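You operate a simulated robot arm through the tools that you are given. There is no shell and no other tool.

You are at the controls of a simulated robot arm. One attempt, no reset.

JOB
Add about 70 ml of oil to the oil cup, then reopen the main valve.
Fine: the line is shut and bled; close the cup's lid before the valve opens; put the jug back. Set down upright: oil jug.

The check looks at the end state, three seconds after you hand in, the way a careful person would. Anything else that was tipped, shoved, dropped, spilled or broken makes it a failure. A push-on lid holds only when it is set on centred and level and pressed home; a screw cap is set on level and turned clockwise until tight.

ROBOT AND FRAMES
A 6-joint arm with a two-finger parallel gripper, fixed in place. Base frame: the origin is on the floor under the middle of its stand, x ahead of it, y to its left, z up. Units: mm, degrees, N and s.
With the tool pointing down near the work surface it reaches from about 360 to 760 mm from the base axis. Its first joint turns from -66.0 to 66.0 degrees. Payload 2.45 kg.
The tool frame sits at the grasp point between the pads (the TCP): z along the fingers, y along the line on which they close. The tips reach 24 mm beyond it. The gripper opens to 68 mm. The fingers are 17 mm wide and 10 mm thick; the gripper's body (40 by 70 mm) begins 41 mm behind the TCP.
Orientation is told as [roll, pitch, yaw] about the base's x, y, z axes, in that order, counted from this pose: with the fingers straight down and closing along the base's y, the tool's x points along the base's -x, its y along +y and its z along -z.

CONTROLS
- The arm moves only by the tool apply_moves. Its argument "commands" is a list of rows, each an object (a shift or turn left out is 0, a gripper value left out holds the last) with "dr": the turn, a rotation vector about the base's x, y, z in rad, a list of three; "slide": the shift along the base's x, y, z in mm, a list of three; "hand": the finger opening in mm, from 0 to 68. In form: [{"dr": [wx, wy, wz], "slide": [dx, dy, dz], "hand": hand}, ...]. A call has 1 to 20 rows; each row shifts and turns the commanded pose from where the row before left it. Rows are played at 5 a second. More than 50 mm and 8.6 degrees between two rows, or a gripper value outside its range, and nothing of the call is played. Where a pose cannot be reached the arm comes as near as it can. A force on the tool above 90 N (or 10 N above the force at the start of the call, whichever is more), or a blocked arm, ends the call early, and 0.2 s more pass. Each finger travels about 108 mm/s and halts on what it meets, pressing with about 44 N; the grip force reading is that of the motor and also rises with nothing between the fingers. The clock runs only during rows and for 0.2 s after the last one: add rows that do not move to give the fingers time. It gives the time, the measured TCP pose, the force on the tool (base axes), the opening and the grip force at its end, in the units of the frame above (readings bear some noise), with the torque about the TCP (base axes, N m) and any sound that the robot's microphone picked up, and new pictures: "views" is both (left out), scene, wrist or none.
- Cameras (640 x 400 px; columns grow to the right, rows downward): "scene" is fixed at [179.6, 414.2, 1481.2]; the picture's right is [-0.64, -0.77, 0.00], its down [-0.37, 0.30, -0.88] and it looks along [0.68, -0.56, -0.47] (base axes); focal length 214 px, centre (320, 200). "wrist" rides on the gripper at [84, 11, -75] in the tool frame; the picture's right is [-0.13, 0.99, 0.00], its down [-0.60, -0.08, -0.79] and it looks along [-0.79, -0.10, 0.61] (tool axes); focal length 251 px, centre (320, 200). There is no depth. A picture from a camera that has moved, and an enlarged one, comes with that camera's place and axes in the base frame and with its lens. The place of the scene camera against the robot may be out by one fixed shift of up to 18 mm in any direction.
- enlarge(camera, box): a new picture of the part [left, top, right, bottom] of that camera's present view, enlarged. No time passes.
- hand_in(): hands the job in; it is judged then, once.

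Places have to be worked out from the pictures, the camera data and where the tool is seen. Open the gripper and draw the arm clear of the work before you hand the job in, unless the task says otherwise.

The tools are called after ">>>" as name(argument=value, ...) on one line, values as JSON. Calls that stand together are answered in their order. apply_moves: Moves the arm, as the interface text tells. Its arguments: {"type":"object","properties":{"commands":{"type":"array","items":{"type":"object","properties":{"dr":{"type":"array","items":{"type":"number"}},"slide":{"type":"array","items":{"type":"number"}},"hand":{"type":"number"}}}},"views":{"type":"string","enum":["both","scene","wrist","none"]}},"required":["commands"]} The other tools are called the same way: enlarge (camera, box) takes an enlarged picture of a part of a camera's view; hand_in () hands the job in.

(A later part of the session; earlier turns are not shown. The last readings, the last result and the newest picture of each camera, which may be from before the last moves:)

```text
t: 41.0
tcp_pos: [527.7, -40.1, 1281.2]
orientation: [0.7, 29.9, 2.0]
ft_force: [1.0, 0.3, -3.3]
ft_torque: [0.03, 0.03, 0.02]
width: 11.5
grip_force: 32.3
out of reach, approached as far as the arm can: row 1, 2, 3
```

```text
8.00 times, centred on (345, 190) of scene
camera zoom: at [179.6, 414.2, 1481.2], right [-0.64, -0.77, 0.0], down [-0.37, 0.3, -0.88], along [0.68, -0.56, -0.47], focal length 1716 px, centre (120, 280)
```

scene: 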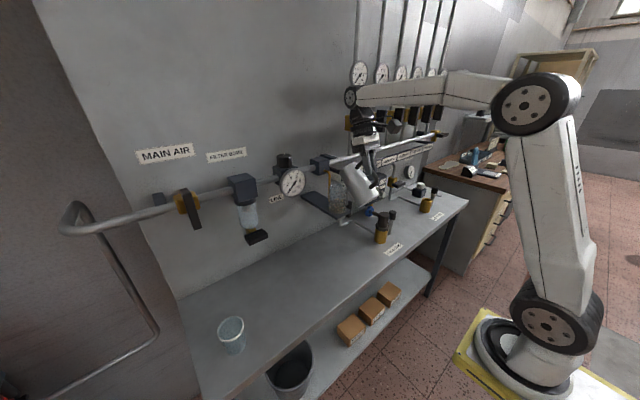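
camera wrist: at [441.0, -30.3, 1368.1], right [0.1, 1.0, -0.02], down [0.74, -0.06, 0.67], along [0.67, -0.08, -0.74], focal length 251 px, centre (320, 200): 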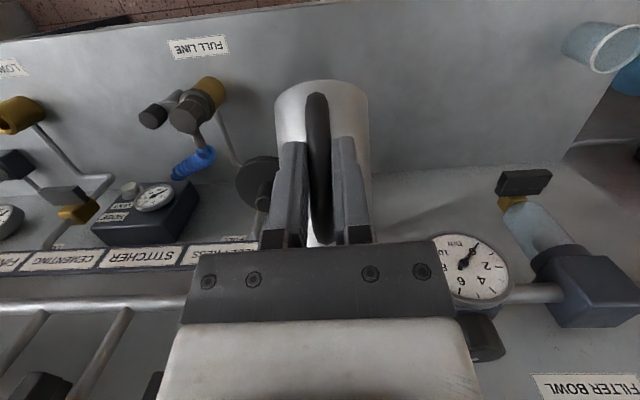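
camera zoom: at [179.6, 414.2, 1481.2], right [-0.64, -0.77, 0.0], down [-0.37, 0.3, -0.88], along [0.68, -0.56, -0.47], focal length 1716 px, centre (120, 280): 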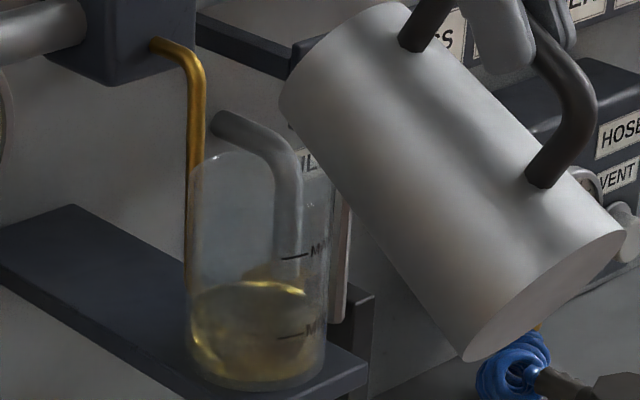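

The last rows were beyond the wrist's reach (tool pitch limit ≈28°) and still nothing flows at ~59°, so with this grasp I cannot tilt far enough. I back away from the cup reversing the path, to put the jug down and regrasp its handle with a flatter tool.

>>> apply_moves(commands=[{"slide": [-2, 0, 4], "dr": [0, -0.04, 0]}, {"slide": [-2, 0, 2], "dr": [0, -0.045, 0]}, {"slide": [-1, 0, 0], "dr": [0, -0.045, 0]}, {"slide": [-3, 0, -2], "dr": [0, -0.045, 0]}, {"slide": [-3, 0, -2], "dr": [0, -0.045, 0]}, {"slide": [-3, 0, -2], "dr": [0, -0.045, 0]}, {"slide": [-3, 0, -2], "dr": [0, -0.045, 0]}, {"slide": [-4.5, 0, -1], "dr": [0, -0.045, 0]}, {"slide": [-4.5, 0, -1], "dr": [0, -0.045, 0]}, {"slide": [-4.5, 0, -1], "dr": [0, -0.045, 0]}, {"slide": [-4.5, 0, -1], "dr": [0, -0.045, 0]}, {"slide": [0, 0, 0]}], views="both")

>>> enlarge(camera="wrist", box=[230, 60, 410, 260])

>>> enlarge(camera="scene", box=[325, 145, 385, 205])

```text
t: 43.6
tcp_pos: [491.2, -39.7, 1275.5]
orientation: [0.0, 2.0, 1.7]
ft_force: [-0.6, 0.3, -2.8]
ft_torque: [-0.01, 0.1, -0.03]
width: 11.7
grip_force: 32.1
camera wrist: at [409.5, -31.2, 1353.4], right [0.1, 1.0, -0.01], down [0.63, -0.06, 0.77], along [0.77, -0.08, -0.64], focal length 251 px, centre (320, 200)
```

scene: 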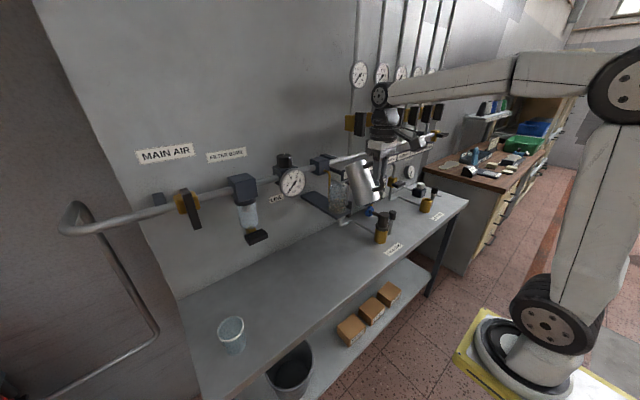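
wrist: 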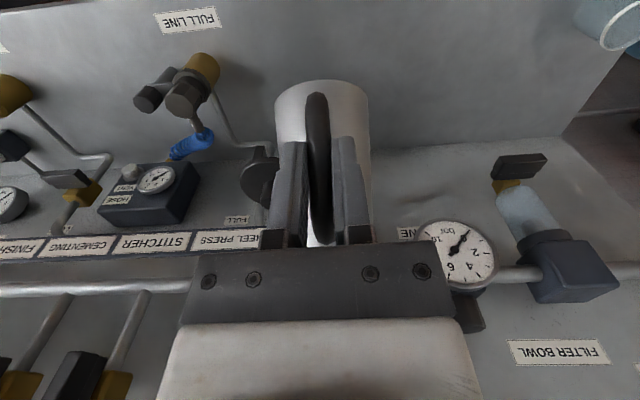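

```text
2.00 times, centred on (320, 160) of wrist
camera zoom: at [409.5, -31.2, 1353.4], right [0.1, 1.0, -0.01], down [0.63, -0.06, 0.77], along [0.77, -0.08, -0.64], focal length 503 px, centre (320, 280)
```

zoom: 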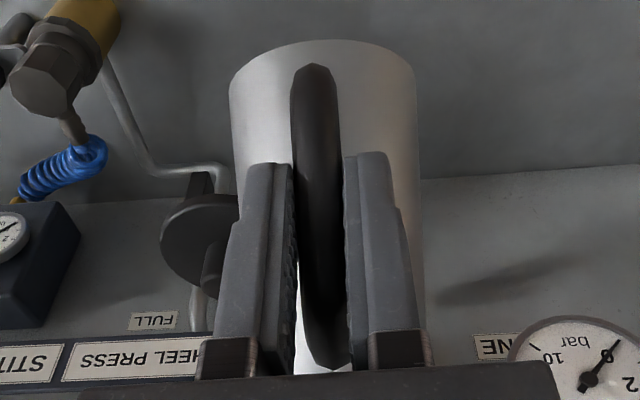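

```text
6.67 times, centred on (355, 175) of scene
camera zoom: at [179.6, 414.2, 1481.2], right [-0.64, -0.77, 0.0], down [-0.37, 0.3, -0.88], along [0.68, -0.56, -0.47], focal length 1430 px, centre (87, 367)
```

zoom: 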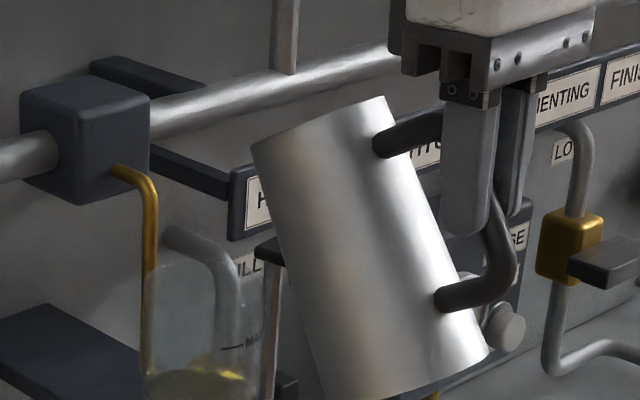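

The grip is unchanged while backing off. I carry the jug (still tilted ~31°, no flow at that angle) back over its place on the bench side.

>>> apply_moves(commands=[{"slide": [0, 6, 0]}, {"slide": [0, 12, 0]}, {"slide": [0, 17, 0]}, {"slide": [0, 18, 0]}, {"slide": [0, 18, 0]}, {"slide": [0, 18, 0]}, {"slide": [0, 18, 0]}, {"slide": [0, 18, 0]}, {"slide": [0, 18, 0]}, {"slide": [0, 17, 0]}, {"slide": [0, 14, 0]}, {"slide": [0, 7, 0]}, {"slide": [0, 3, 0]}, {"slide": [0, 0, 0]}], views="none")

>>> apply_moves(commands=[{"slide": [-0.5, 0, -10], "dr": [0, -0.03, 0]}, {"slide": [-0.5, 0, -15], "dr": [0, -0.04, 0]}, {"slide": [-0.5, 0, -20], "dr": [0, -0.045, 0]}, {"slide": [-0.5, 0, -22], "dr": [0, -0.045, 0]}, {"slide": [-0.5, 0, -22], "dr": [0, -0.045, 0]}, {"slide": [-0.5, 0, -22], "dr": [0, -0.045, 0]}, {"slide": [-0.5, 0, -22], "dr": [0, -0.045, 0]}, {"slide": [-0.5, 0, -22], "dr": [0, -0.045, 0]}, {"slide": [-0.5, 0, -22], "dr": [0, -0.045, 0]}, {"slide": [-0.5, 0, -22], "dr": [0, -0.045, 0]}, {"slide": [-0.5, 0, -20], "dr": [0, -0.045, 0]}, {"slide": [-0.5, 0, -15], "dr": [0, -0.04, 0]}, {"slide": [0, 0, -10], "dr": [0, -0.03, 0]}, {"slide": [0, 0, 0]}], views="both")

>>> enlarge(camera="scene", box=[285, 210, 365, 290])

>>> enlarge(camera="wrist", box=[230, 40, 410, 240])

```text
t: 46.6
tcp_pos: [489.0, 145.0, 1275.2]
orientation: [-0.2, 2.0, 1.7]
ft_force: [-0.1, 0.3, -2.7]
ft_torque: [-0.01, 0.11, 0.03]
width: 11.4
grip_force: 32.2
```

```text
t: 49.6
tcp_pos: [486.1, 144.6, 1030.2]
orientation: [-1.1, -29.2, 2.0]
ft_force: [-0.3, 0.1, -3.3]
ft_torque: [0.0, 0.18, 0.01]
width: 11.5
grip_force: 31.7
camera wrist: at [375.4, 153.6, 1055.3], right [0.09, 0.99, 0.05], down [0.14, -0.06, 0.99], along [0.99, -0.08, -0.15], focal length 251 px, centre (320, 200)
```

scene: 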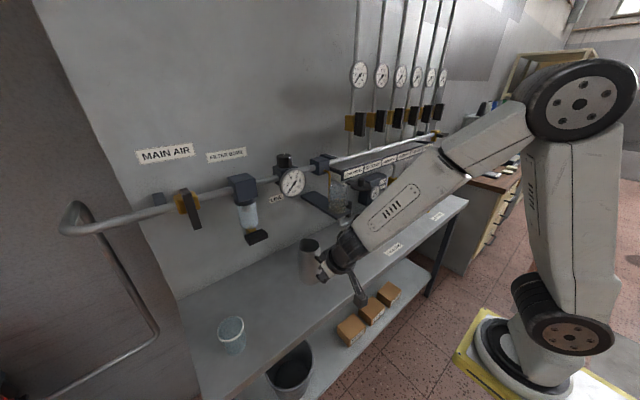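
wrist: 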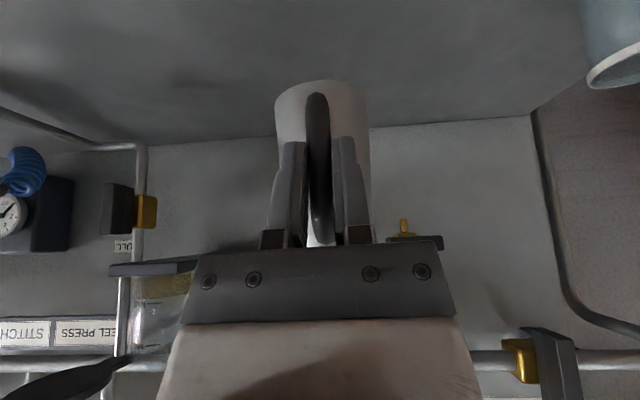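

```text
5.00 times, centred on (325, 250) of scene
camera zoom: at [179.6, 414.2, 1481.2], right [-0.64, -0.77, 0.0], down [-0.37, 0.3, -0.88], along [0.68, -0.56, -0.47], focal length 1072 px, centre (295, -50)
```

zoom: 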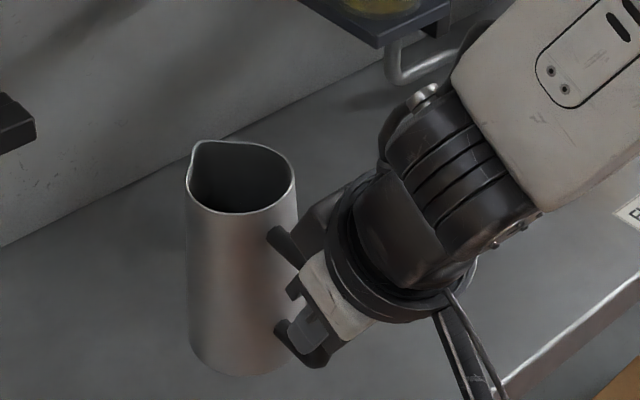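

```text
2.00 times, centred on (320, 140) of wrist
camera zoom: at [375.4, 153.6, 1055.3], right [0.09, 0.99, 0.05], down [0.14, -0.06, 0.99], along [0.99, -0.08, -0.15], focal length 503 px, centre (320, 320)
```

zoom: 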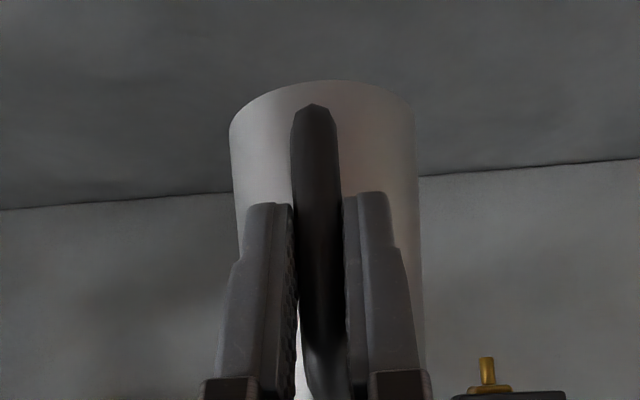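

The jug is upright again (pitch -29). I lower it to just above the bench.

>>> apply_moves(commands=[{"slide": [-0.5, 0, -10]}, {"slide": [-0.5, 0, -15]}, {"slide": [-0.5, 0, -15]}, {"slide": [0, 0, -15]}, {"slide": [0, 0, -14]}, {"slide": [0, 0, -9]}, {"slide": [0, 0, -5]}, {"slide": [0, 0, -2]}, {"slide": [0, 0, 0]}], views="scene")

>>> enlarge(camera="scene", box=[285, 245, 365, 325])

```text
t: 51.6
tcp_pos: [484.0, 144.6, 946.7]
orientation: [-1.2, -29.2, 2.0]
ft_force: [0.6, -0.6, -2.3]
ft_torque: [0.0, 0.19, 0.02]
width: 11.7
grip_force: 32.3
```

scene: 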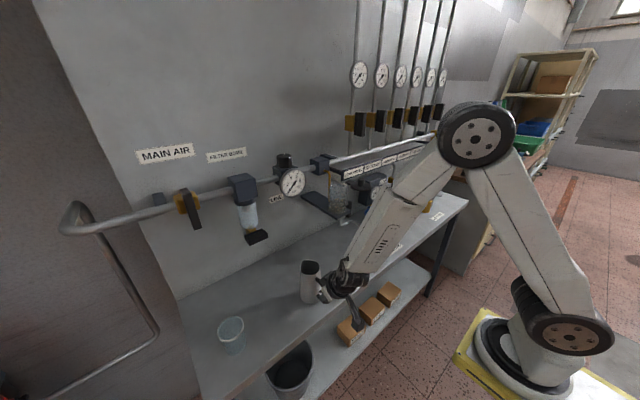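

```text
5.00 times, centred on (325, 285) of scene
camera zoom: at [179.6, 414.2, 1481.2], right [-0.64, -0.77, 0.0], down [-0.37, 0.3, -0.88], along [0.68, -0.56, -0.47], focal length 1072 px, centre (295, -225)
```

zoom: 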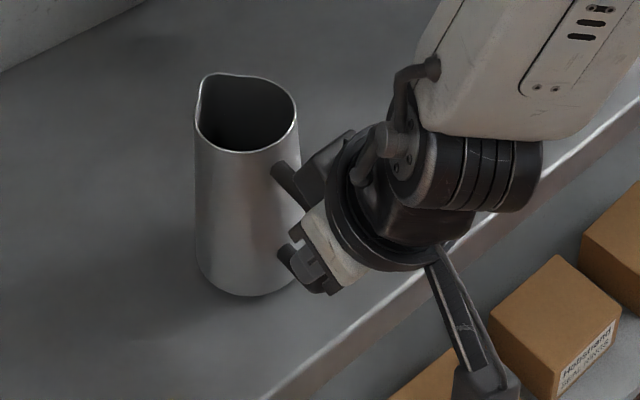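

The base is a few millimetres above the bench. I go down in 1 mm steps watching the force.

>>> apply_moves(commands=[{"slide": [0, 0, -2]}, {"slide": [0, 0, -1.5]}, {"slide": [0, 0, -1]}, {"slide": [0, 0, -1]}, {"slide": [0, 0, 0]}], views="none")

>>> apply_moves(commands=[{"slide": [0, 0, -0.7]}, {"slide": [0, 0, -0.7]}, {"slide": [0, 0, 0]}], views="none")

```text
t: 52.8
tcp_pos: [483.7, 143.9, 938.8]
orientation: [-1.2, -29.2, 1.9]
ft_force: [-0.5, 0.6, -3.1]
ft_torque: [-0.02, 0.18, 0.01]
width: 11.6
grip_force: 31.6
```

```text
t: 53.6
tcp_pos: [484.9, 143.2, 937.9]
orientation: [-1.2, -29.2, 2.0]
ft_force: [0.0, -0.5, -1.4]
ft_torque: [0.02, 0.12, -0.02]
width: 11.4
grip_force: 31.9
```

The torque has begun to drop, so the base is touching. I go slightly further until the weight is carried.

>>> apply_moves(commands=[{"slide": [0, 0, -0.7]}, {"slide": [0, 0, -0.5]}, {"slide": [0, 0, 0]}], views="both")

>>> enlarge(camera="wrist", box=[230, 40, 410, 240])

```text
t: 54.4
tcp_pos: [483.7, 144.1, 938.7]
orientation: [-1.3, -29.4, 2.0]
ft_force: [-1.6, -1.7, 5.2]
ft_torque: [0.12, -0.41, -0.09]
width: 11.3
grip_force: 32.4
camera wrist: at [373.4, 152.8, 962.7], right [0.09, 0.99, 0.05], down [0.14, -0.06, 0.99], along [0.99, -0.08, -0.14], focal length 251 px, centre (320, 200)
```

scene: 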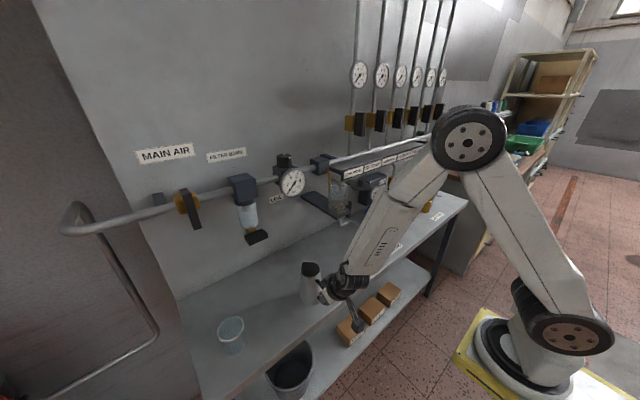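
wrist: 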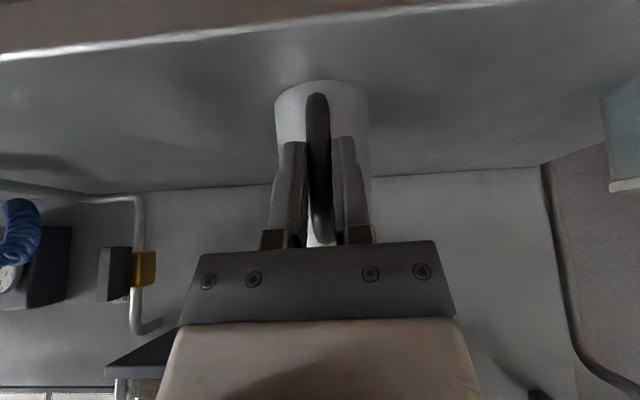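

```text
2.00 times, centred on (320, 140) of wrist
camera zoom: at [373.4, 152.8, 962.7], right [0.09, 0.99, 0.05], down [0.14, -0.06, 0.99], along [0.99, -0.08, -0.14], focal length 503 px, centre (320, 320)
```

zoom: 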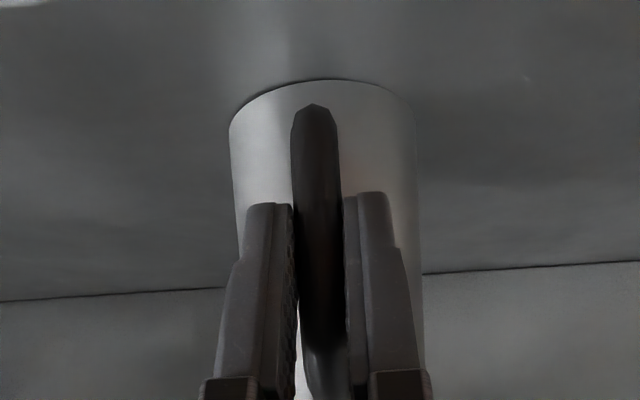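

The jug is resting on the bench (Fz +5 N). I open the fingers gently and check that it stands.

>>> apply_moves(commands=[{"slide": [0, 0, 0.5]}, {"slide": [0, 0, 0], "hand": 16}, {"slide": [0, 0, 0], "hand": 30}, {"slide": [0, 0, 0], "hand": 50}, {"slide": [0, 0, 0], "hand": 60}, {"slide": [0, 0, 0]}], views="both")

>>> enlarge(camera="wrist", box=[200, 40, 440, 260])

>>> enlarge(camera="scene", box=[285, 245, 365, 325])

```text
t: 55.8
tcp_pos: [484.0, 143.3, 939.1]
orientation: [-1.2, -29.2, 2.0]
ft_force: [-0.2, -0.4, 0.3]
ft_torque: [0.0, -0.02, -0.01]
width: 60.1
grip_force: 0.1
camera wrist: at [373.0, 153.1, 963.0], right [0.09, 1.0, 0.05], down [0.14, -0.06, 0.99], along [0.99, -0.08, -0.15], focal length 251 px, centre (320, 200)
```

scene: 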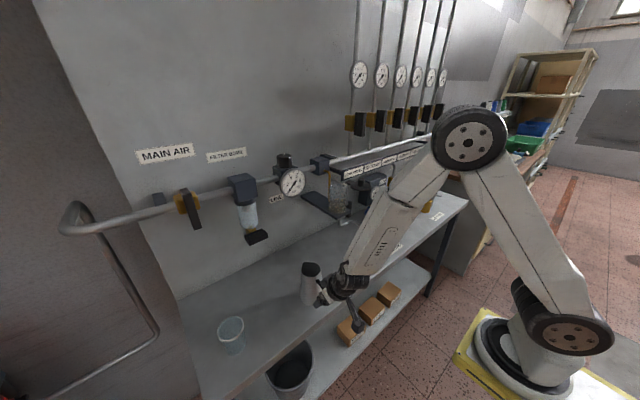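
wrist: 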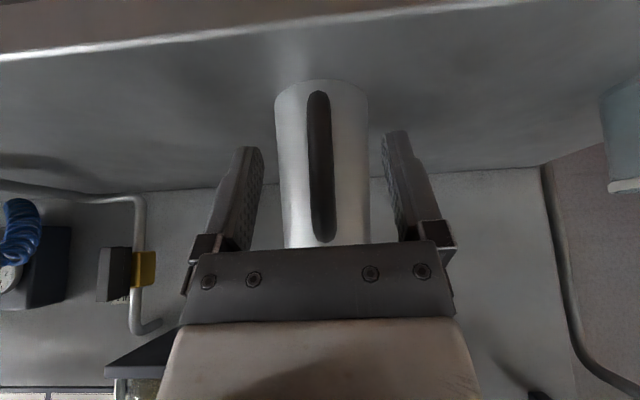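

```text
1.82 times, centred on (320, 150) of wrist
camera zoom: at [373.0, 153.1, 963.0], right [0.09, 1.0, 0.05], down [0.14, -0.06, 0.99], along [0.99, -0.08, -0.15], focal length 457 px, centre (320, 291)
```

zoom: 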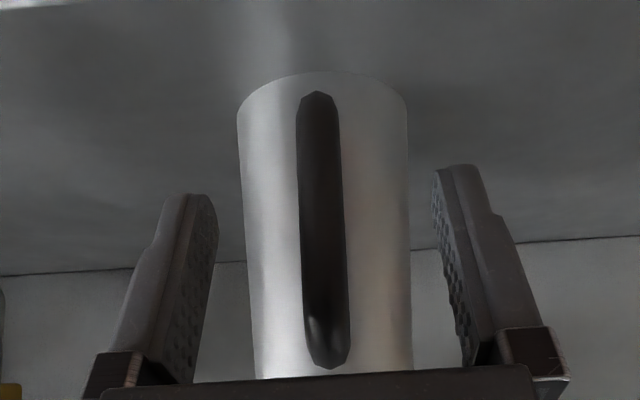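

```text
5.00 times, centred on (325, 285) of scene
camera zoom: at [179.6, 414.2, 1481.2], right [-0.64, -0.77, 0.0], down [-0.37, 0.3, -0.88], along [0.68, -0.56, -0.47], focal length 1072 px, centre (295, -225)
```

zoom: 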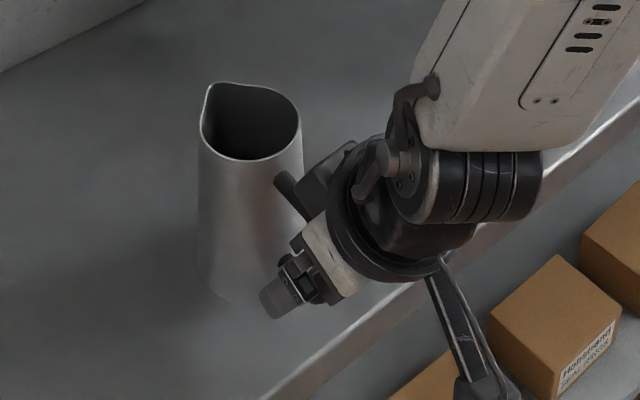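

The jug stands upright on the bench. With the fingers open around the bar, I rotate the tool about the bar toward pitch -60.

>>> apply_moves(commands=[{"dr": [0, -0.09, 0]}, {"dr": [0, -0.09, 0]}, {"dr": [0, -0.09, 0]}, {"dr": [0, -0.09, 0]}, {"dr": [0, -0.09, 0]}, {"dr": [0, -0.09, 0]}, {"slide": [0, 0, 0]}], views="both")

>>> enlarge(camera="wrist", box=[200, 60, 440, 280])

```text
t: 57.4
tcp_pos: [503.3, 161.9, 966.0]
orientation: [-4.4, -60.0, 4.3]
ft_force: [0.4, -1.0, -0.6]
ft_torque: [0.01, 0.02, -0.02]
width: 59.9
grip_force: 0.1
out of reach, approached as far as the arm can: row 4, 5, 6
camera wrist: at [395.3, 170.8, 929.9], right [0.05, 1.0, 0.07], down [-0.39, -0.05, 0.92], along [0.92, -0.08, 0.38], focal length 251 px, centre (320, 200)
```

scene: 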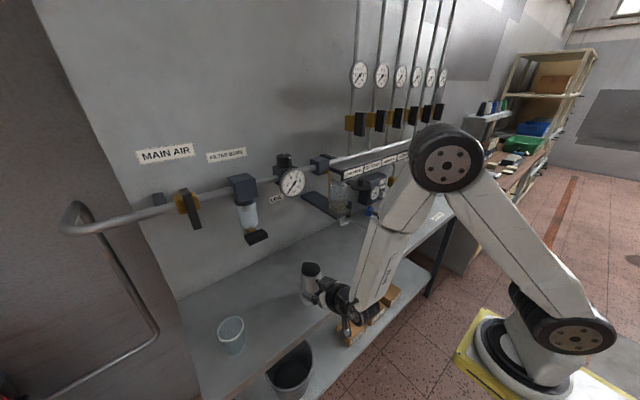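
wrist: 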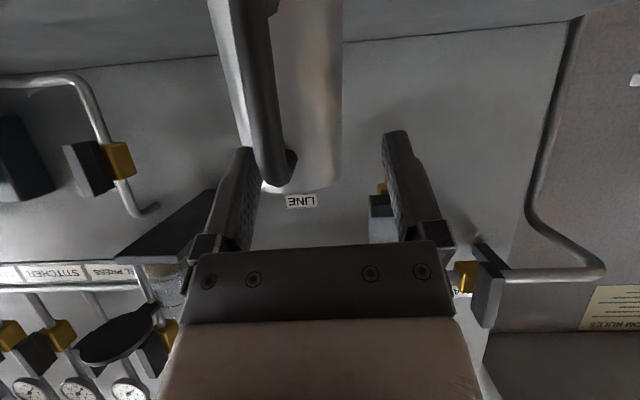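

```text
1.82 times, centred on (320, 170) of wrist
camera zoom: at [395.3, 170.8, 929.9], right [0.05, 1.0, 0.07], down [-0.39, -0.05, 0.92], along [0.92, -0.08, 0.38], focal length 457 px, centre (320, 254)
```

zoom: 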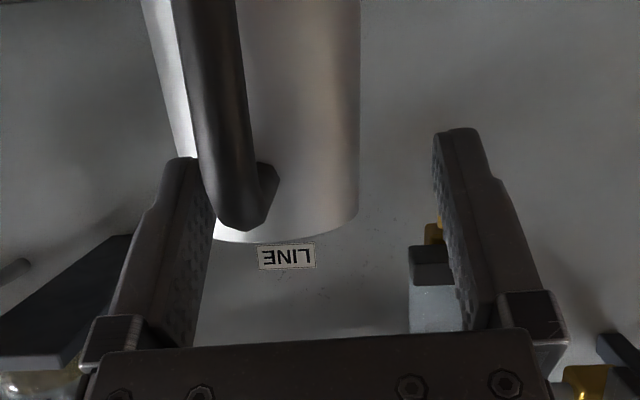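

That pitch isn't reachable this close to the base (the arm was pushed off by about 20 mm; no force seen). I reverse back to pitch about -40 around the bar.

>>> apply_moves(commands=[{"slide": [-5, -5, -7], "dr": [0.01, 0.09, -0.01]}, {"slide": [-5, -5, -7], "dr": [0.01, 0.09, -0.01]}, {"slide": [-5, -5, -7], "dr": [0.01, 0.09, -0.01]}, {"slide": [-4.3, -3.6, -5], "dr": [0.01, 0.06, -0.01]}, {"slide": [0, 0, 0]}], views="both")

>>> enlarge(camera="wrist", box=[200, 60, 440, 280])

>>> enlarge(camera="scene", box=[285, 245, 365, 325])

```text
t: 58.6
tcp_pos: [483.5, 143.7, 939.3]
orientation: [0.9, -41.2, -2.0]
ft_force: [-0.2, -0.7, 0.2]
ft_torque: [-0.02, 0.01, -0.01]
width: 60.0
grip_force: 0.0
camera wrist: at [371.6, 156.6, 941.5], right [0.12, 0.99, 0.1], down [-0.07, -0.09, 0.99], along [0.99, -0.13, 0.06], focal length 251 px, centre (320, 200)
```

scene: 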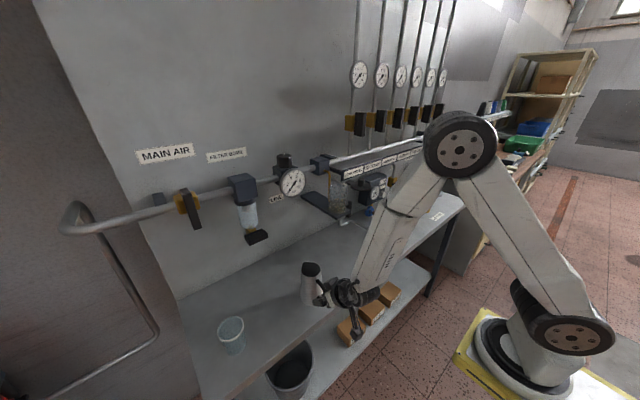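
wrist: 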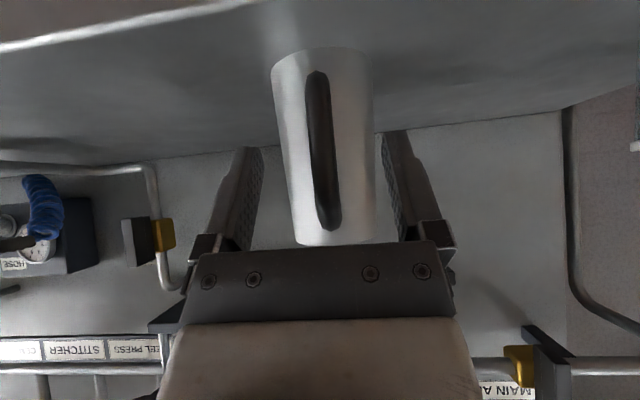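

```text
1.82 times, centred on (320, 170) of wrist
camera zoom: at [371.6, 156.6, 941.5], right [0.12, 0.99, 0.1], down [-0.07, -0.09, 0.99], along [0.99, -0.13, 0.06], focal length 457 px, centre (320, 254)
```

zoom: 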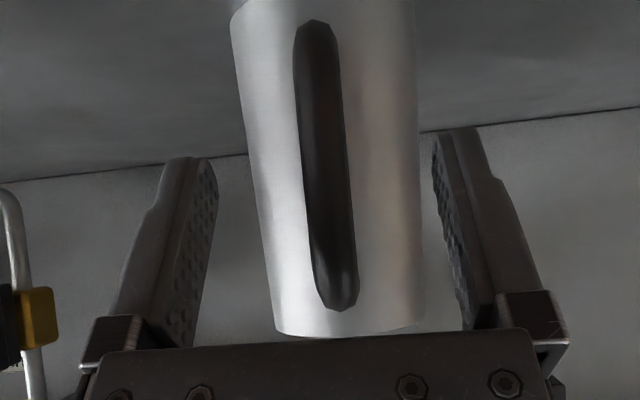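

```text
5.00 times, centred on (325, 285) of scene
camera zoom: at [179.6, 414.2, 1481.2], right [-0.64, -0.77, 0.0], down [-0.37, 0.3, -0.88], along [0.68, -0.56, -0.47], focal length 1072 px, centre (295, -225)
```

zoom: 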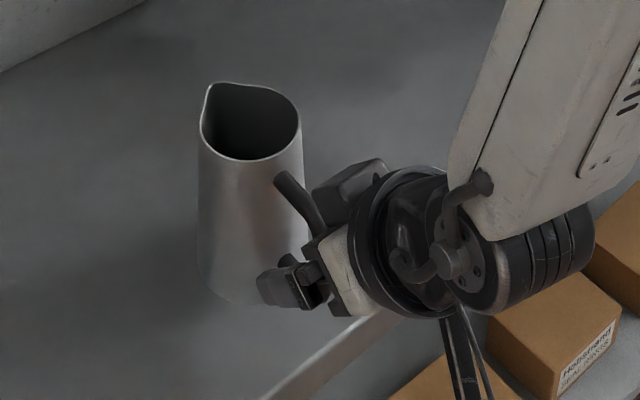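

The jug is undisturbed. The bar is about 2.5 mm to +y of the finger centre; I correct, close, and lift slightly to carry the jug farther from the base where a flatter grasp is reachable.

>>> apply_moves(commands=[{"slide": [0.5, 2.4, 0]}, {"slide": [0, 0, 0], "hand": 30}, {"slide": [0, 0, 0], "hand": 16}, {"slide": [0, 0, 0], "hand": 4}, {"slide": [0, 0, 0]}, {"slide": [0, 0, 0]}], views="none")

>>> apply_moves(commands=[{"slide": [0, 0, 1]}, {"slide": [0, 0, 2]}, {"slide": [0, 0, 3]}, {"slide": [0, 0, 4]}, {"slide": [0, 0, 5]}, {"slide": [0, 0, 5]}, {"slide": [0, 0, 0]}], views="both")

>>> enlarge(camera="scene", box=[285, 245, 365, 325])

```text
t: 60.0
tcp_pos: [484.2, 146.1, 941.0]
orientation: [0.8, -41.4, -1.9]
ft_force: [-0.4, -0.1, 2.1]
ft_torque: [-0.14, -0.11, 0.0]
width: 11.8
grip_force: 32.7
```

```text
t: 61.6
tcp_pos: [484.4, 146.1, 957.9]
orientation: [0.8, -41.1, -1.9]
ft_force: [0.5, -0.4, -3.5]
ft_torque: [0.0, 0.17, 0.01]
width: 11.2
grip_force: 32.4
camera wrist: at [371.0, 160.0, 960.3], right [0.12, 0.99, 0.1], down [-0.07, -0.09, 0.99], along [0.99, -0.13, 0.06], focal length 251 px, centre (320, 200)
```

scene: 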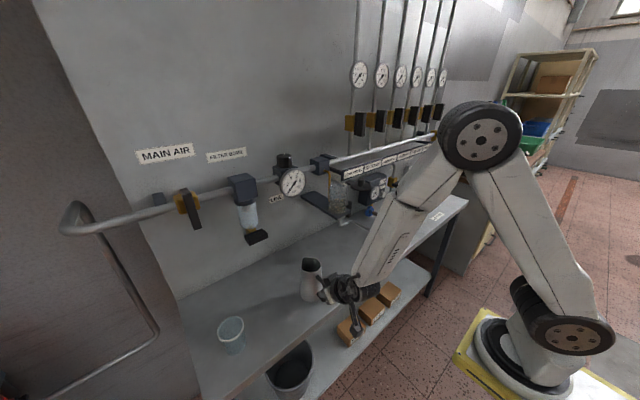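
wrist: 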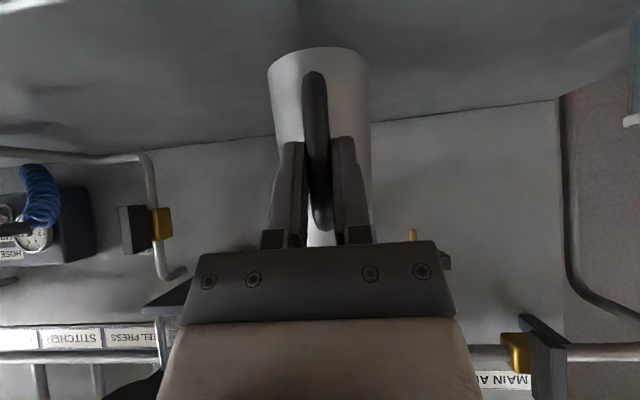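

```text
5.00 times, centred on (325, 285) of scene
camera zoom: at [179.6, 414.2, 1481.2], right [-0.64, -0.77, 0.0], down [-0.37, 0.3, -0.88], along [0.68, -0.56, -0.47], focal length 1072 px, centre (295, -225)
```

zoom: 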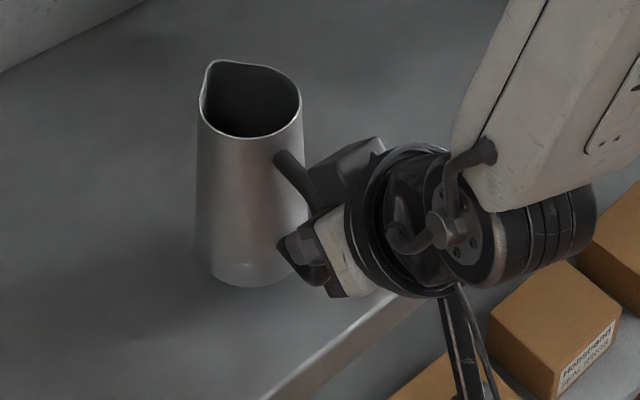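

Lifted 17 mm and upright. I move it 66 mm toward the wall and 26 mm to -y, still 17 mm above the bench, then lower it.

>>> apply_moves(commands=[{"slide": [6, -2.5, 0]}, {"slide": [11, -4.5, 0]}, {"slide": [12, -4.5, 0]}, {"slide": [12, -4.5, 0]}, {"slide": [12, -4.5, 0]}, {"slide": [9, -3.5, 0]}, {"slide": [4, -2, 0]}, {"slide": [0, 0, 0]}, {"slide": [0, 0, -5]}, {"slide": [0, 0, -5]}, {"slide": [0, 0, -3]}, {"slide": [0, 0, -1.5]}, {"slide": [0, 0, 0]}], views="both")

>>> enlarge(camera="scene", box=[285, 235, 365, 315])

```text
t: 64.4
tcp_pos: [550.2, 119.8, 944.6]
orientation: [0.8, -41.3, -2.0]
ft_force: [0.7, 0.1, -2.2]
ft_torque: [0.02, 0.17, 0.02]
width: 11.4
grip_force: 32.6
camera wrist: at [437.2, 133.6, 946.2], right [0.12, 0.99, 0.1], down [-0.07, -0.09, 0.99], along [0.99, -0.13, 0.06], focal length 251 px, centre (320, 200)
```

scene: 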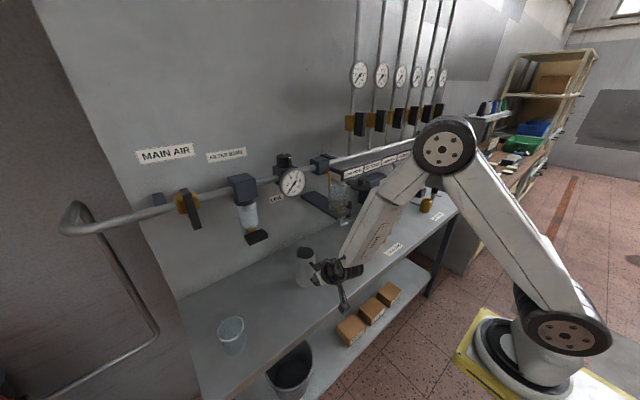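
wrist: 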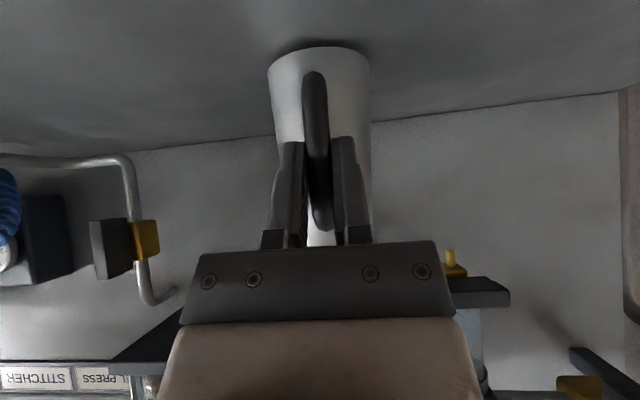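

```text
5.00 times, centred on (325, 275) of scene
camera zoom: at [179.6, 414.2, 1481.2], right [-0.64, -0.77, 0.0], down [-0.37, 0.3, -0.88], along [0.68, -0.56, -0.47], focal length 1072 px, centre (295, -175)
```

zoom: 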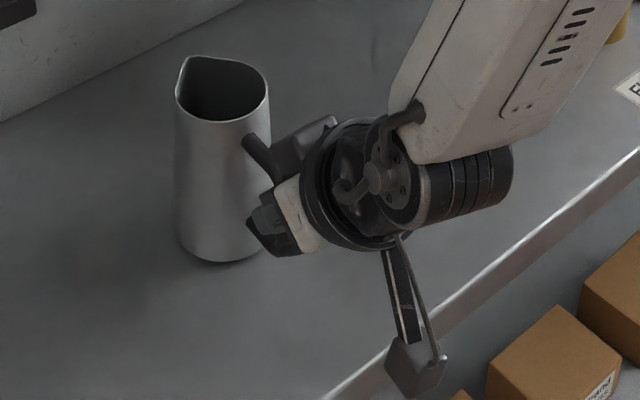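

A few millimetres above the bench now. I lower in small steps until the torque drops, then release.

>>> apply_moves(commands=[{"slide": [0, 0, -1.5]}, {"slide": [0, 0, -1]}, {"slide": [0, 0, -0.7]}, {"slide": [0, 0, 0]}], views="none")

>>> apply_moves(commands=[{"slide": [0, 0, -0.6]}, {"slide": [0, 0, -0.6]}, {"slide": [0, 0, 0]}], views="none")

```text
t: 65.4
tcp_pos: [549.8, 120.0, 941.2]
orientation: [0.8, -41.2, -1.9]
ft_force: [-0.3, -1.0, -3.5]
ft_torque: [0.02, 0.2, -0.01]
width: 11.4
grip_force: 32.1
```

```text
t: 66.2
tcp_pos: [548.9, 120.4, 940.3]
orientation: [0.9, -41.2, -1.9]
ft_force: [0.0, -0.5, -2.6]
ft_torque: [0.0, 0.17, 0.01]
width: 11.4
grip_force: 31.7
```

Still carrying the weight; a little lower.

>>> apply_moves(commands=[{"slide": [0, 0, -0.6]}, {"slide": [0, 0, -0.6]}, {"slide": [0, 0, 0]}], views="none")

>>> apply_moves(commands=[{"slide": [0, 0, -0.4]}, {"slide": [0, 0, -0.4]}, {"slide": [0, 0, 0]}], views="none")

```text
t: 67.0
tcp_pos: [550.9, 121.6, 940.4]
orientation: [0.8, -41.4, -2.0]
ft_force: [-0.8, 0.5, 3.9]
ft_torque: [-0.24, -0.24, -0.06]
width: 11.7
grip_force: 31.8
```

```text
t: 67.8
tcp_pos: [550.7, 120.2, 940.3]
orientation: [0.8, -41.4, -1.9]
ft_force: [-7.1, 3.3, 18.6]
ft_torque: [-0.24, -0.43, 0.05]
width: 11.8
grip_force: 32.4
```

The base is firmly down (Fz 18 N). I ease up slightly and open.

>>> apply_moves(commands=[{"slide": [0, 0, 0.7]}, {"slide": [0, 0, 0], "hand": 16}, {"slide": [0, 0, 0], "hand": 32}, {"slide": [0, 0, 0], "hand": 50}, {"slide": [0, 0, 0]}], views="wrist")

>>> enlarge(camera="wrist", box=[200, 60, 440, 280])

```text
t: 69.0
tcp_pos: [549.9, 120.3, 938.3]
orientation: [0.7, -41.1, -1.9]
ft_force: [0.2, -0.2, -0.7]
ft_torque: [0.01, 0.02, 0.0]
width: 49.9
grip_force: 0.1
camera wrist: at [437.6, 133.9, 940.5], right [0.12, 0.99, 0.1], down [-0.07, -0.09, 0.99], along [0.99, -0.13, 0.06], focal length 251 px, centre (320, 200)
```

wrist: 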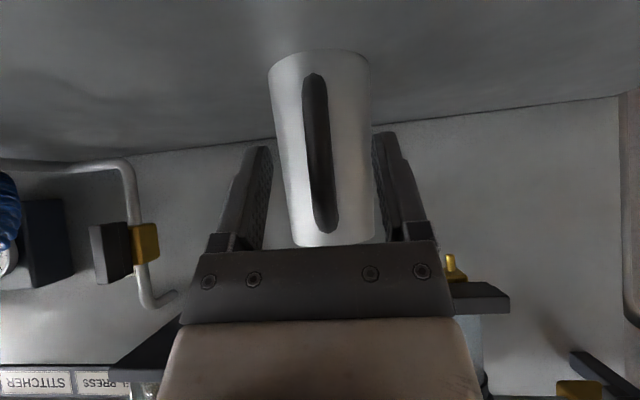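

```text
1.82 times, centred on (320, 170) of wrist
camera zoom: at [437.6, 133.9, 940.5], right [0.12, 0.99, 0.1], down [-0.07, -0.09, 0.99], along [0.99, -0.13, 0.06], focal length 457 px, centre (320, 254)
```

zoom: 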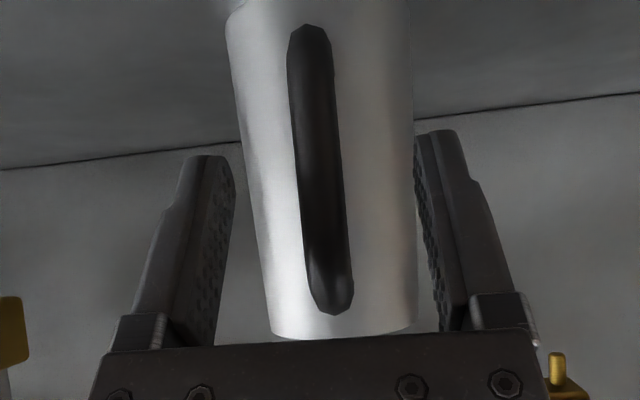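

The jug stands at the new spot. I now rotate the tool about the bar toward pitch -60 in two checks.

>>> apply_moves(commands=[{"slide": [0, 0, 1], "dr": [0, -0.08, 0]}, {"slide": [0, 0, 0.5], "dr": [0, -0.08, 0]}, {"slide": [0, 0, 0]}], views="none")

>>> apply_moves(commands=[{"dr": [0, -0.08, 0]}, {"dr": [0, -0.08, 0]}, {"slide": [0, 0, 0]}], views="both")

>>> enlarge(camera="wrist", box=[200, 60, 440, 280])

>>> enlarge(camera="scene", box=[285, 235, 365, 315])

```text
t: 69.8
tcp_pos: [550.4, 120.2, 941.1]
orientation: [0.4, -50.3, -1.8]
ft_force: [0.2, -0.5, -0.9]
ft_torque: [0.01, -0.03, -0.02]
width: 50.0
grip_force: 0.1
```

```text
t: 70.6
tcp_pos: [567.2, 138.2, 961.2]
orientation: [0.2, -59.3, -1.7]
ft_force: [0.1, -0.2, 0.3]
ft_torque: [0.0, -0.02, 0.03]
width: 50.1
grip_force: 0.1
out of reach, approached as far as the arm can: row 1, 2
camera wrist: at [458.7, 151.6, 927.8], right [0.09, 0.99, 0.11], down [-0.38, -0.07, 0.92], along [0.92, -0.13, 0.37], focal length 251 px, centre (320, 200)
```

scene: 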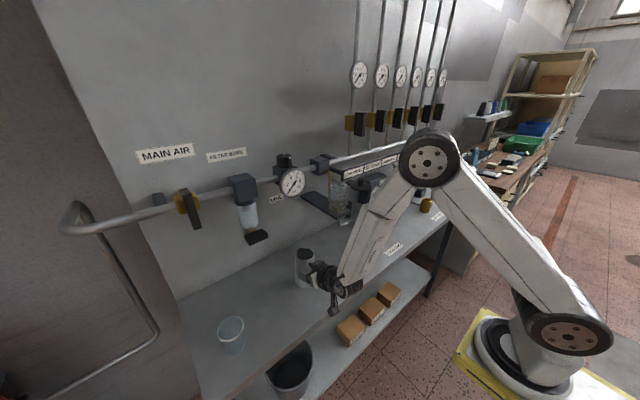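
wrist: 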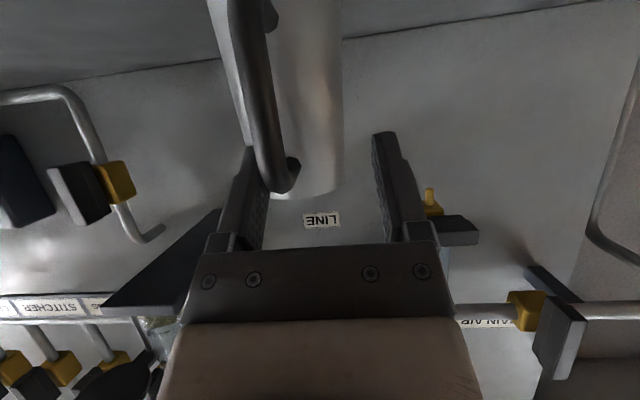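

```text
1.82 times, centred on (320, 170) of wrist
camera zoom: at [458.7, 151.6, 927.8], right [0.09, 0.99, 0.11], down [-0.38, -0.07, 0.92], along [0.92, -0.13, 0.37], focal length 457 px, centre (320, 254)
```

zoom: 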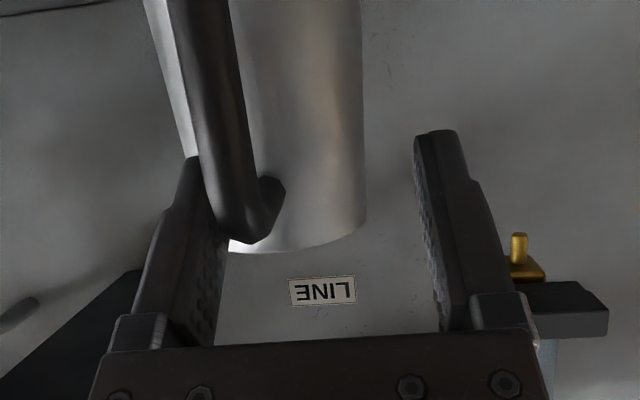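

```text
5.00 times, centred on (325, 275) of scene
camera zoom: at [179.6, 414.2, 1481.2], right [-0.64, -0.77, 0.0], down [-0.37, 0.3, -0.88], along [0.68, -0.56, -0.47], focal length 1072 px, centre (295, -175)
```

zoom: 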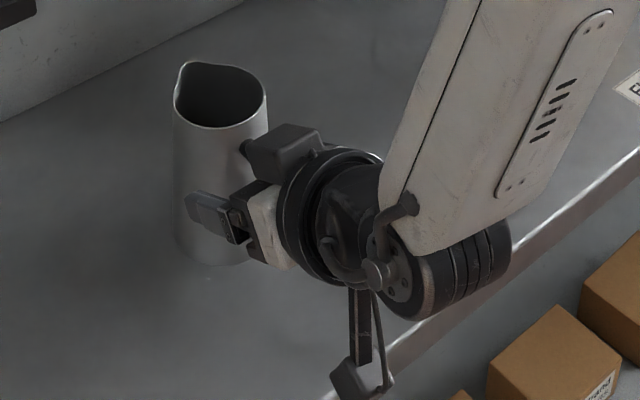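

Pitch -59 is still out of reach here (limit about -52), and the tool drifted ~18 mm but touched nothing noticeable. I return to the bar at pitch about -50, which was reached cleanly.

>>> apply_moves(commands=[{"slide": [-9, -9, -10], "dr": [0, 0.08, 0]}, {"slide": [-8, -9, -10], "dr": [0, 0.077, 0]}, {"slide": [0, 0, 0]}], views="both")

>>> enlarge(camera="wrist", box=[200, 60, 440, 280])

```text
t: 71.4
tcp_pos: [550.5, 121.4, 942.2]
orientation: [0.4, -50.4, -1.8]
ft_force: [-0.1, 1.3, 0.3]
ft_torque: [0.0, 0.01, 0.0]
width: 50.0
grip_force: 0.2
camera wrist: at [438.4, 135.3, 925.6], right [0.11, 0.99, 0.1], down [-0.23, -0.08, 0.97], along [0.97, -0.13, 0.22], focal length 251 px, centre (320, 200)
```

scene: 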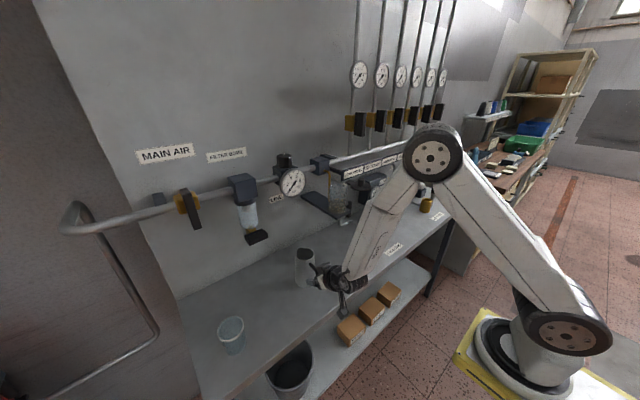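
wrist: 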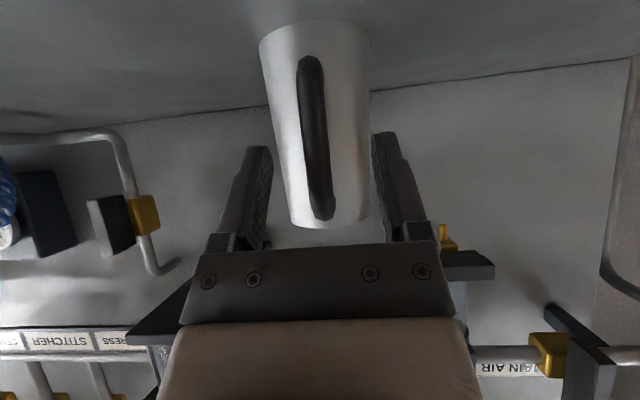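

```text
1.82 times, centred on (320, 170) of wrist
camera zoom: at [438.4, 135.3, 925.6], right [0.11, 0.99, 0.1], down [-0.23, -0.08, 0.97], along [0.97, -0.13, 0.22], focal length 457 px, centre (320, 254)
```

zoom: 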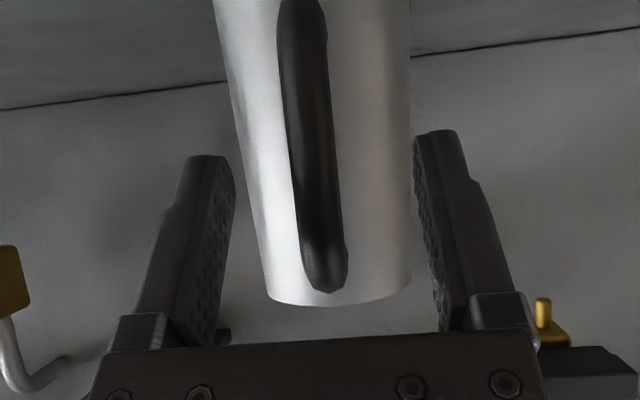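

The bar is centred between the fingers at pitch -50. I close and lift.

>>> apply_moves(commands=[{"slide": [0, 0, -1.5], "hand": 30}, {"slide": [0, 0, 0], "hand": 16}, {"slide": [0, 0, 0], "hand": 0}, {"slide": [0, 0, 0]}, {"slide": [0, 0, 0]}], views="none")

>>> apply_moves(commands=[{"slide": [0, 0, 1]}, {"slide": [0, 0, 2]}, {"slide": [0, 0, 4]}, {"slide": [0, 0, 8]}, {"slide": [0, 0, 12]}, {"slide": [0, 0, 15]}, {"slide": [0, 0, 12]}, {"slide": [0, 0, 6]}, {"slide": [0, 0, 0]}], views="both")

>>> enlarge(camera="wrist", box=[230, 40, 410, 240])

>>> enlarge(camera="scene", box=[285, 215, 365, 295])

```text
t: 72.6
tcp_pos: [551.4, 120.2, 941.8]
orientation: [0.3, -50.4, -1.7]
ft_force: [-0.8, -1.9, 1.1]
ft_torque: [-0.11, 0.04, -0.04]
width: 11.6
grip_force: 31.8
```

```text
t: 74.6
tcp_pos: [550.9, 122.8, 1000.1]
orientation: [1.3, -50.5, -2.3]
ft_force: [-0.5, -0.2, -2.3]
ft_torque: [0.01, 0.16, 0.01]
width: 11.4
grip_force: 32.4
out of reach, approached as far as the arm can: row 1
camera wrist: at [439.4, 135.8, 984.9], right [0.1, 0.99, 0.11], down [-0.23, -0.09, 0.97], along [0.97, -0.13, 0.22], focal length 251 px, centre (320, 200)
```

scene: 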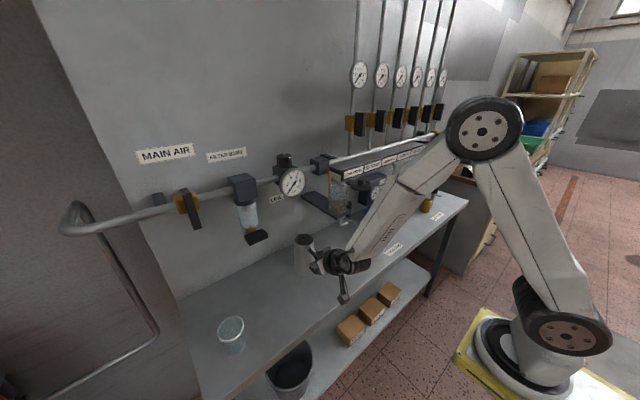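
wrist: 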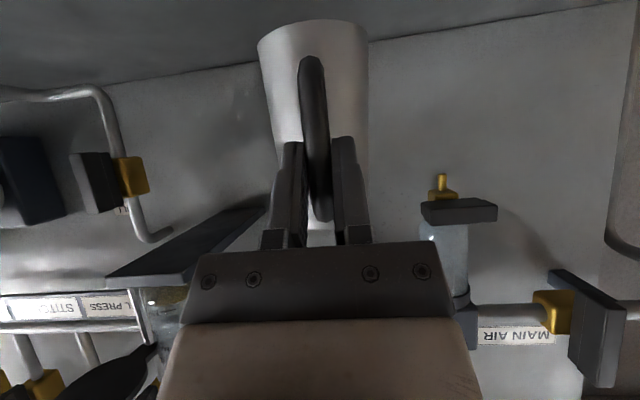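

```text
2.00 times, centred on (320, 140) of wrist
camera zoom: at [439.4, 135.8, 984.9], right [0.1, 0.99, 0.11], down [-0.23, -0.09, 0.97], along [0.97, -0.13, 0.22], focal length 503 px, centre (320, 320)
```

zoom: 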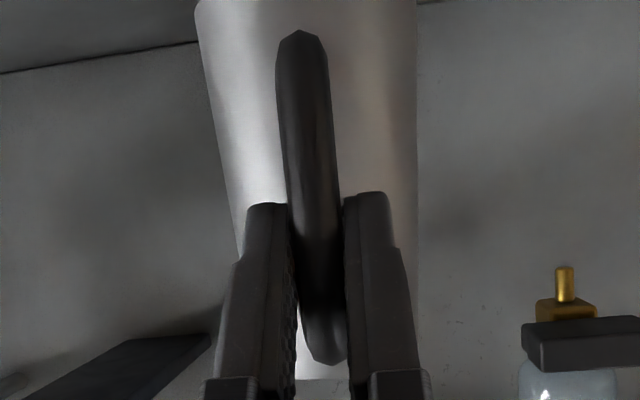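

```text
5.00 times, centred on (325, 255) of scene
camera zoom: at [179.6, 414.2, 1481.2], right [-0.64, -0.77, 0.0], down [-0.37, 0.3, -0.88], along [0.68, -0.56, -0.47], focal length 1072 px, centre (295, -75)
```

zoom: 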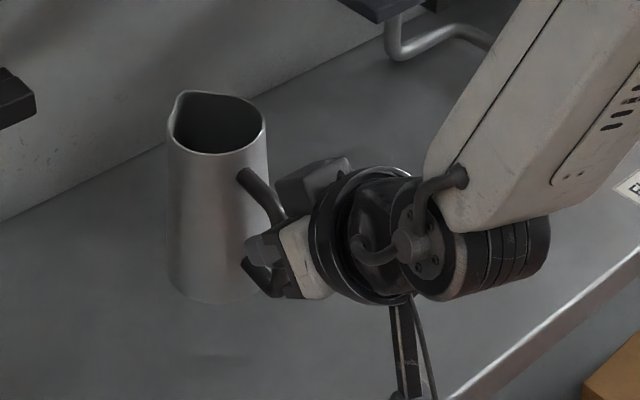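

The jug is up and upright with the tool at pitch -50. I start tilting slowly (1°/row) while rising, and check for slip in the grip (base edge now at row 20, handle tip at row 55 in the wrist view).

>>> apply_moves(commands=[{"slide": [0, 0, 4], "dr": [0, 0.012, 0]}, {"slide": [0, 0, 7], "dr": [0, 0.017, 0]}, {"slide": [0, 0, 8], "dr": [0, 0.0175, 0]}, {"slide": [0, 0, 8], "dr": [0, 0.0175, 0]}, {"slide": [0, 0, 8], "dr": [0, 0.0175, 0]}, {"slide": [0, 0, 8], "dr": [0, 0.0175, 0]}, {"slide": [0, 0, 8], "dr": [0, 0.0175, 0]}, {"slide": [0, 0, 8], "dr": [0, 0.0175, 0]}, {"slide": [0, 0, 8], "dr": [0, 0.0175, 0]}, {"slide": [0, 0, 5], "dr": [0, 0.0175, 0]}, {"slide": [0, 0, 2], "dr": [0, 0.01, 0]}, {"slide": [0, 0, 0]}], views="wrist")

```text
t: 77.2
tcp_pos: [551.9, 122.8, 1076.0]
orientation: [0.8, -40.3, -1.9]
ft_force: [0.9, 0.3, -3.0]
ft_torque: [0.01, 0.16, -0.02]
width: 11.8
grip_force: 32.5
camera wrist: at [438.6, 136.2, 1078.0], right [0.12, 0.99, 0.09], down [-0.06, -0.09, 0.99], along [0.99, -0.13, 0.04], focal length 251 px, centre (320, 200)
```

wrist: 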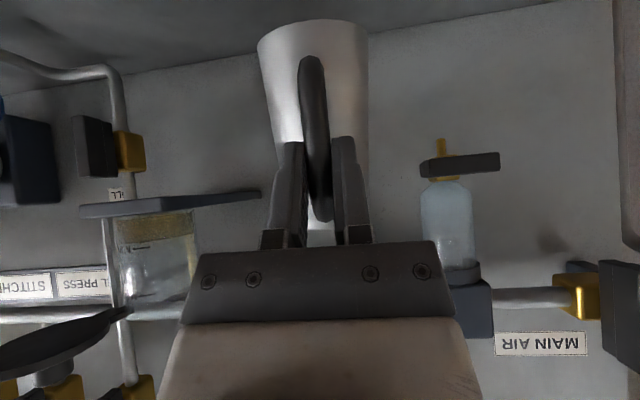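

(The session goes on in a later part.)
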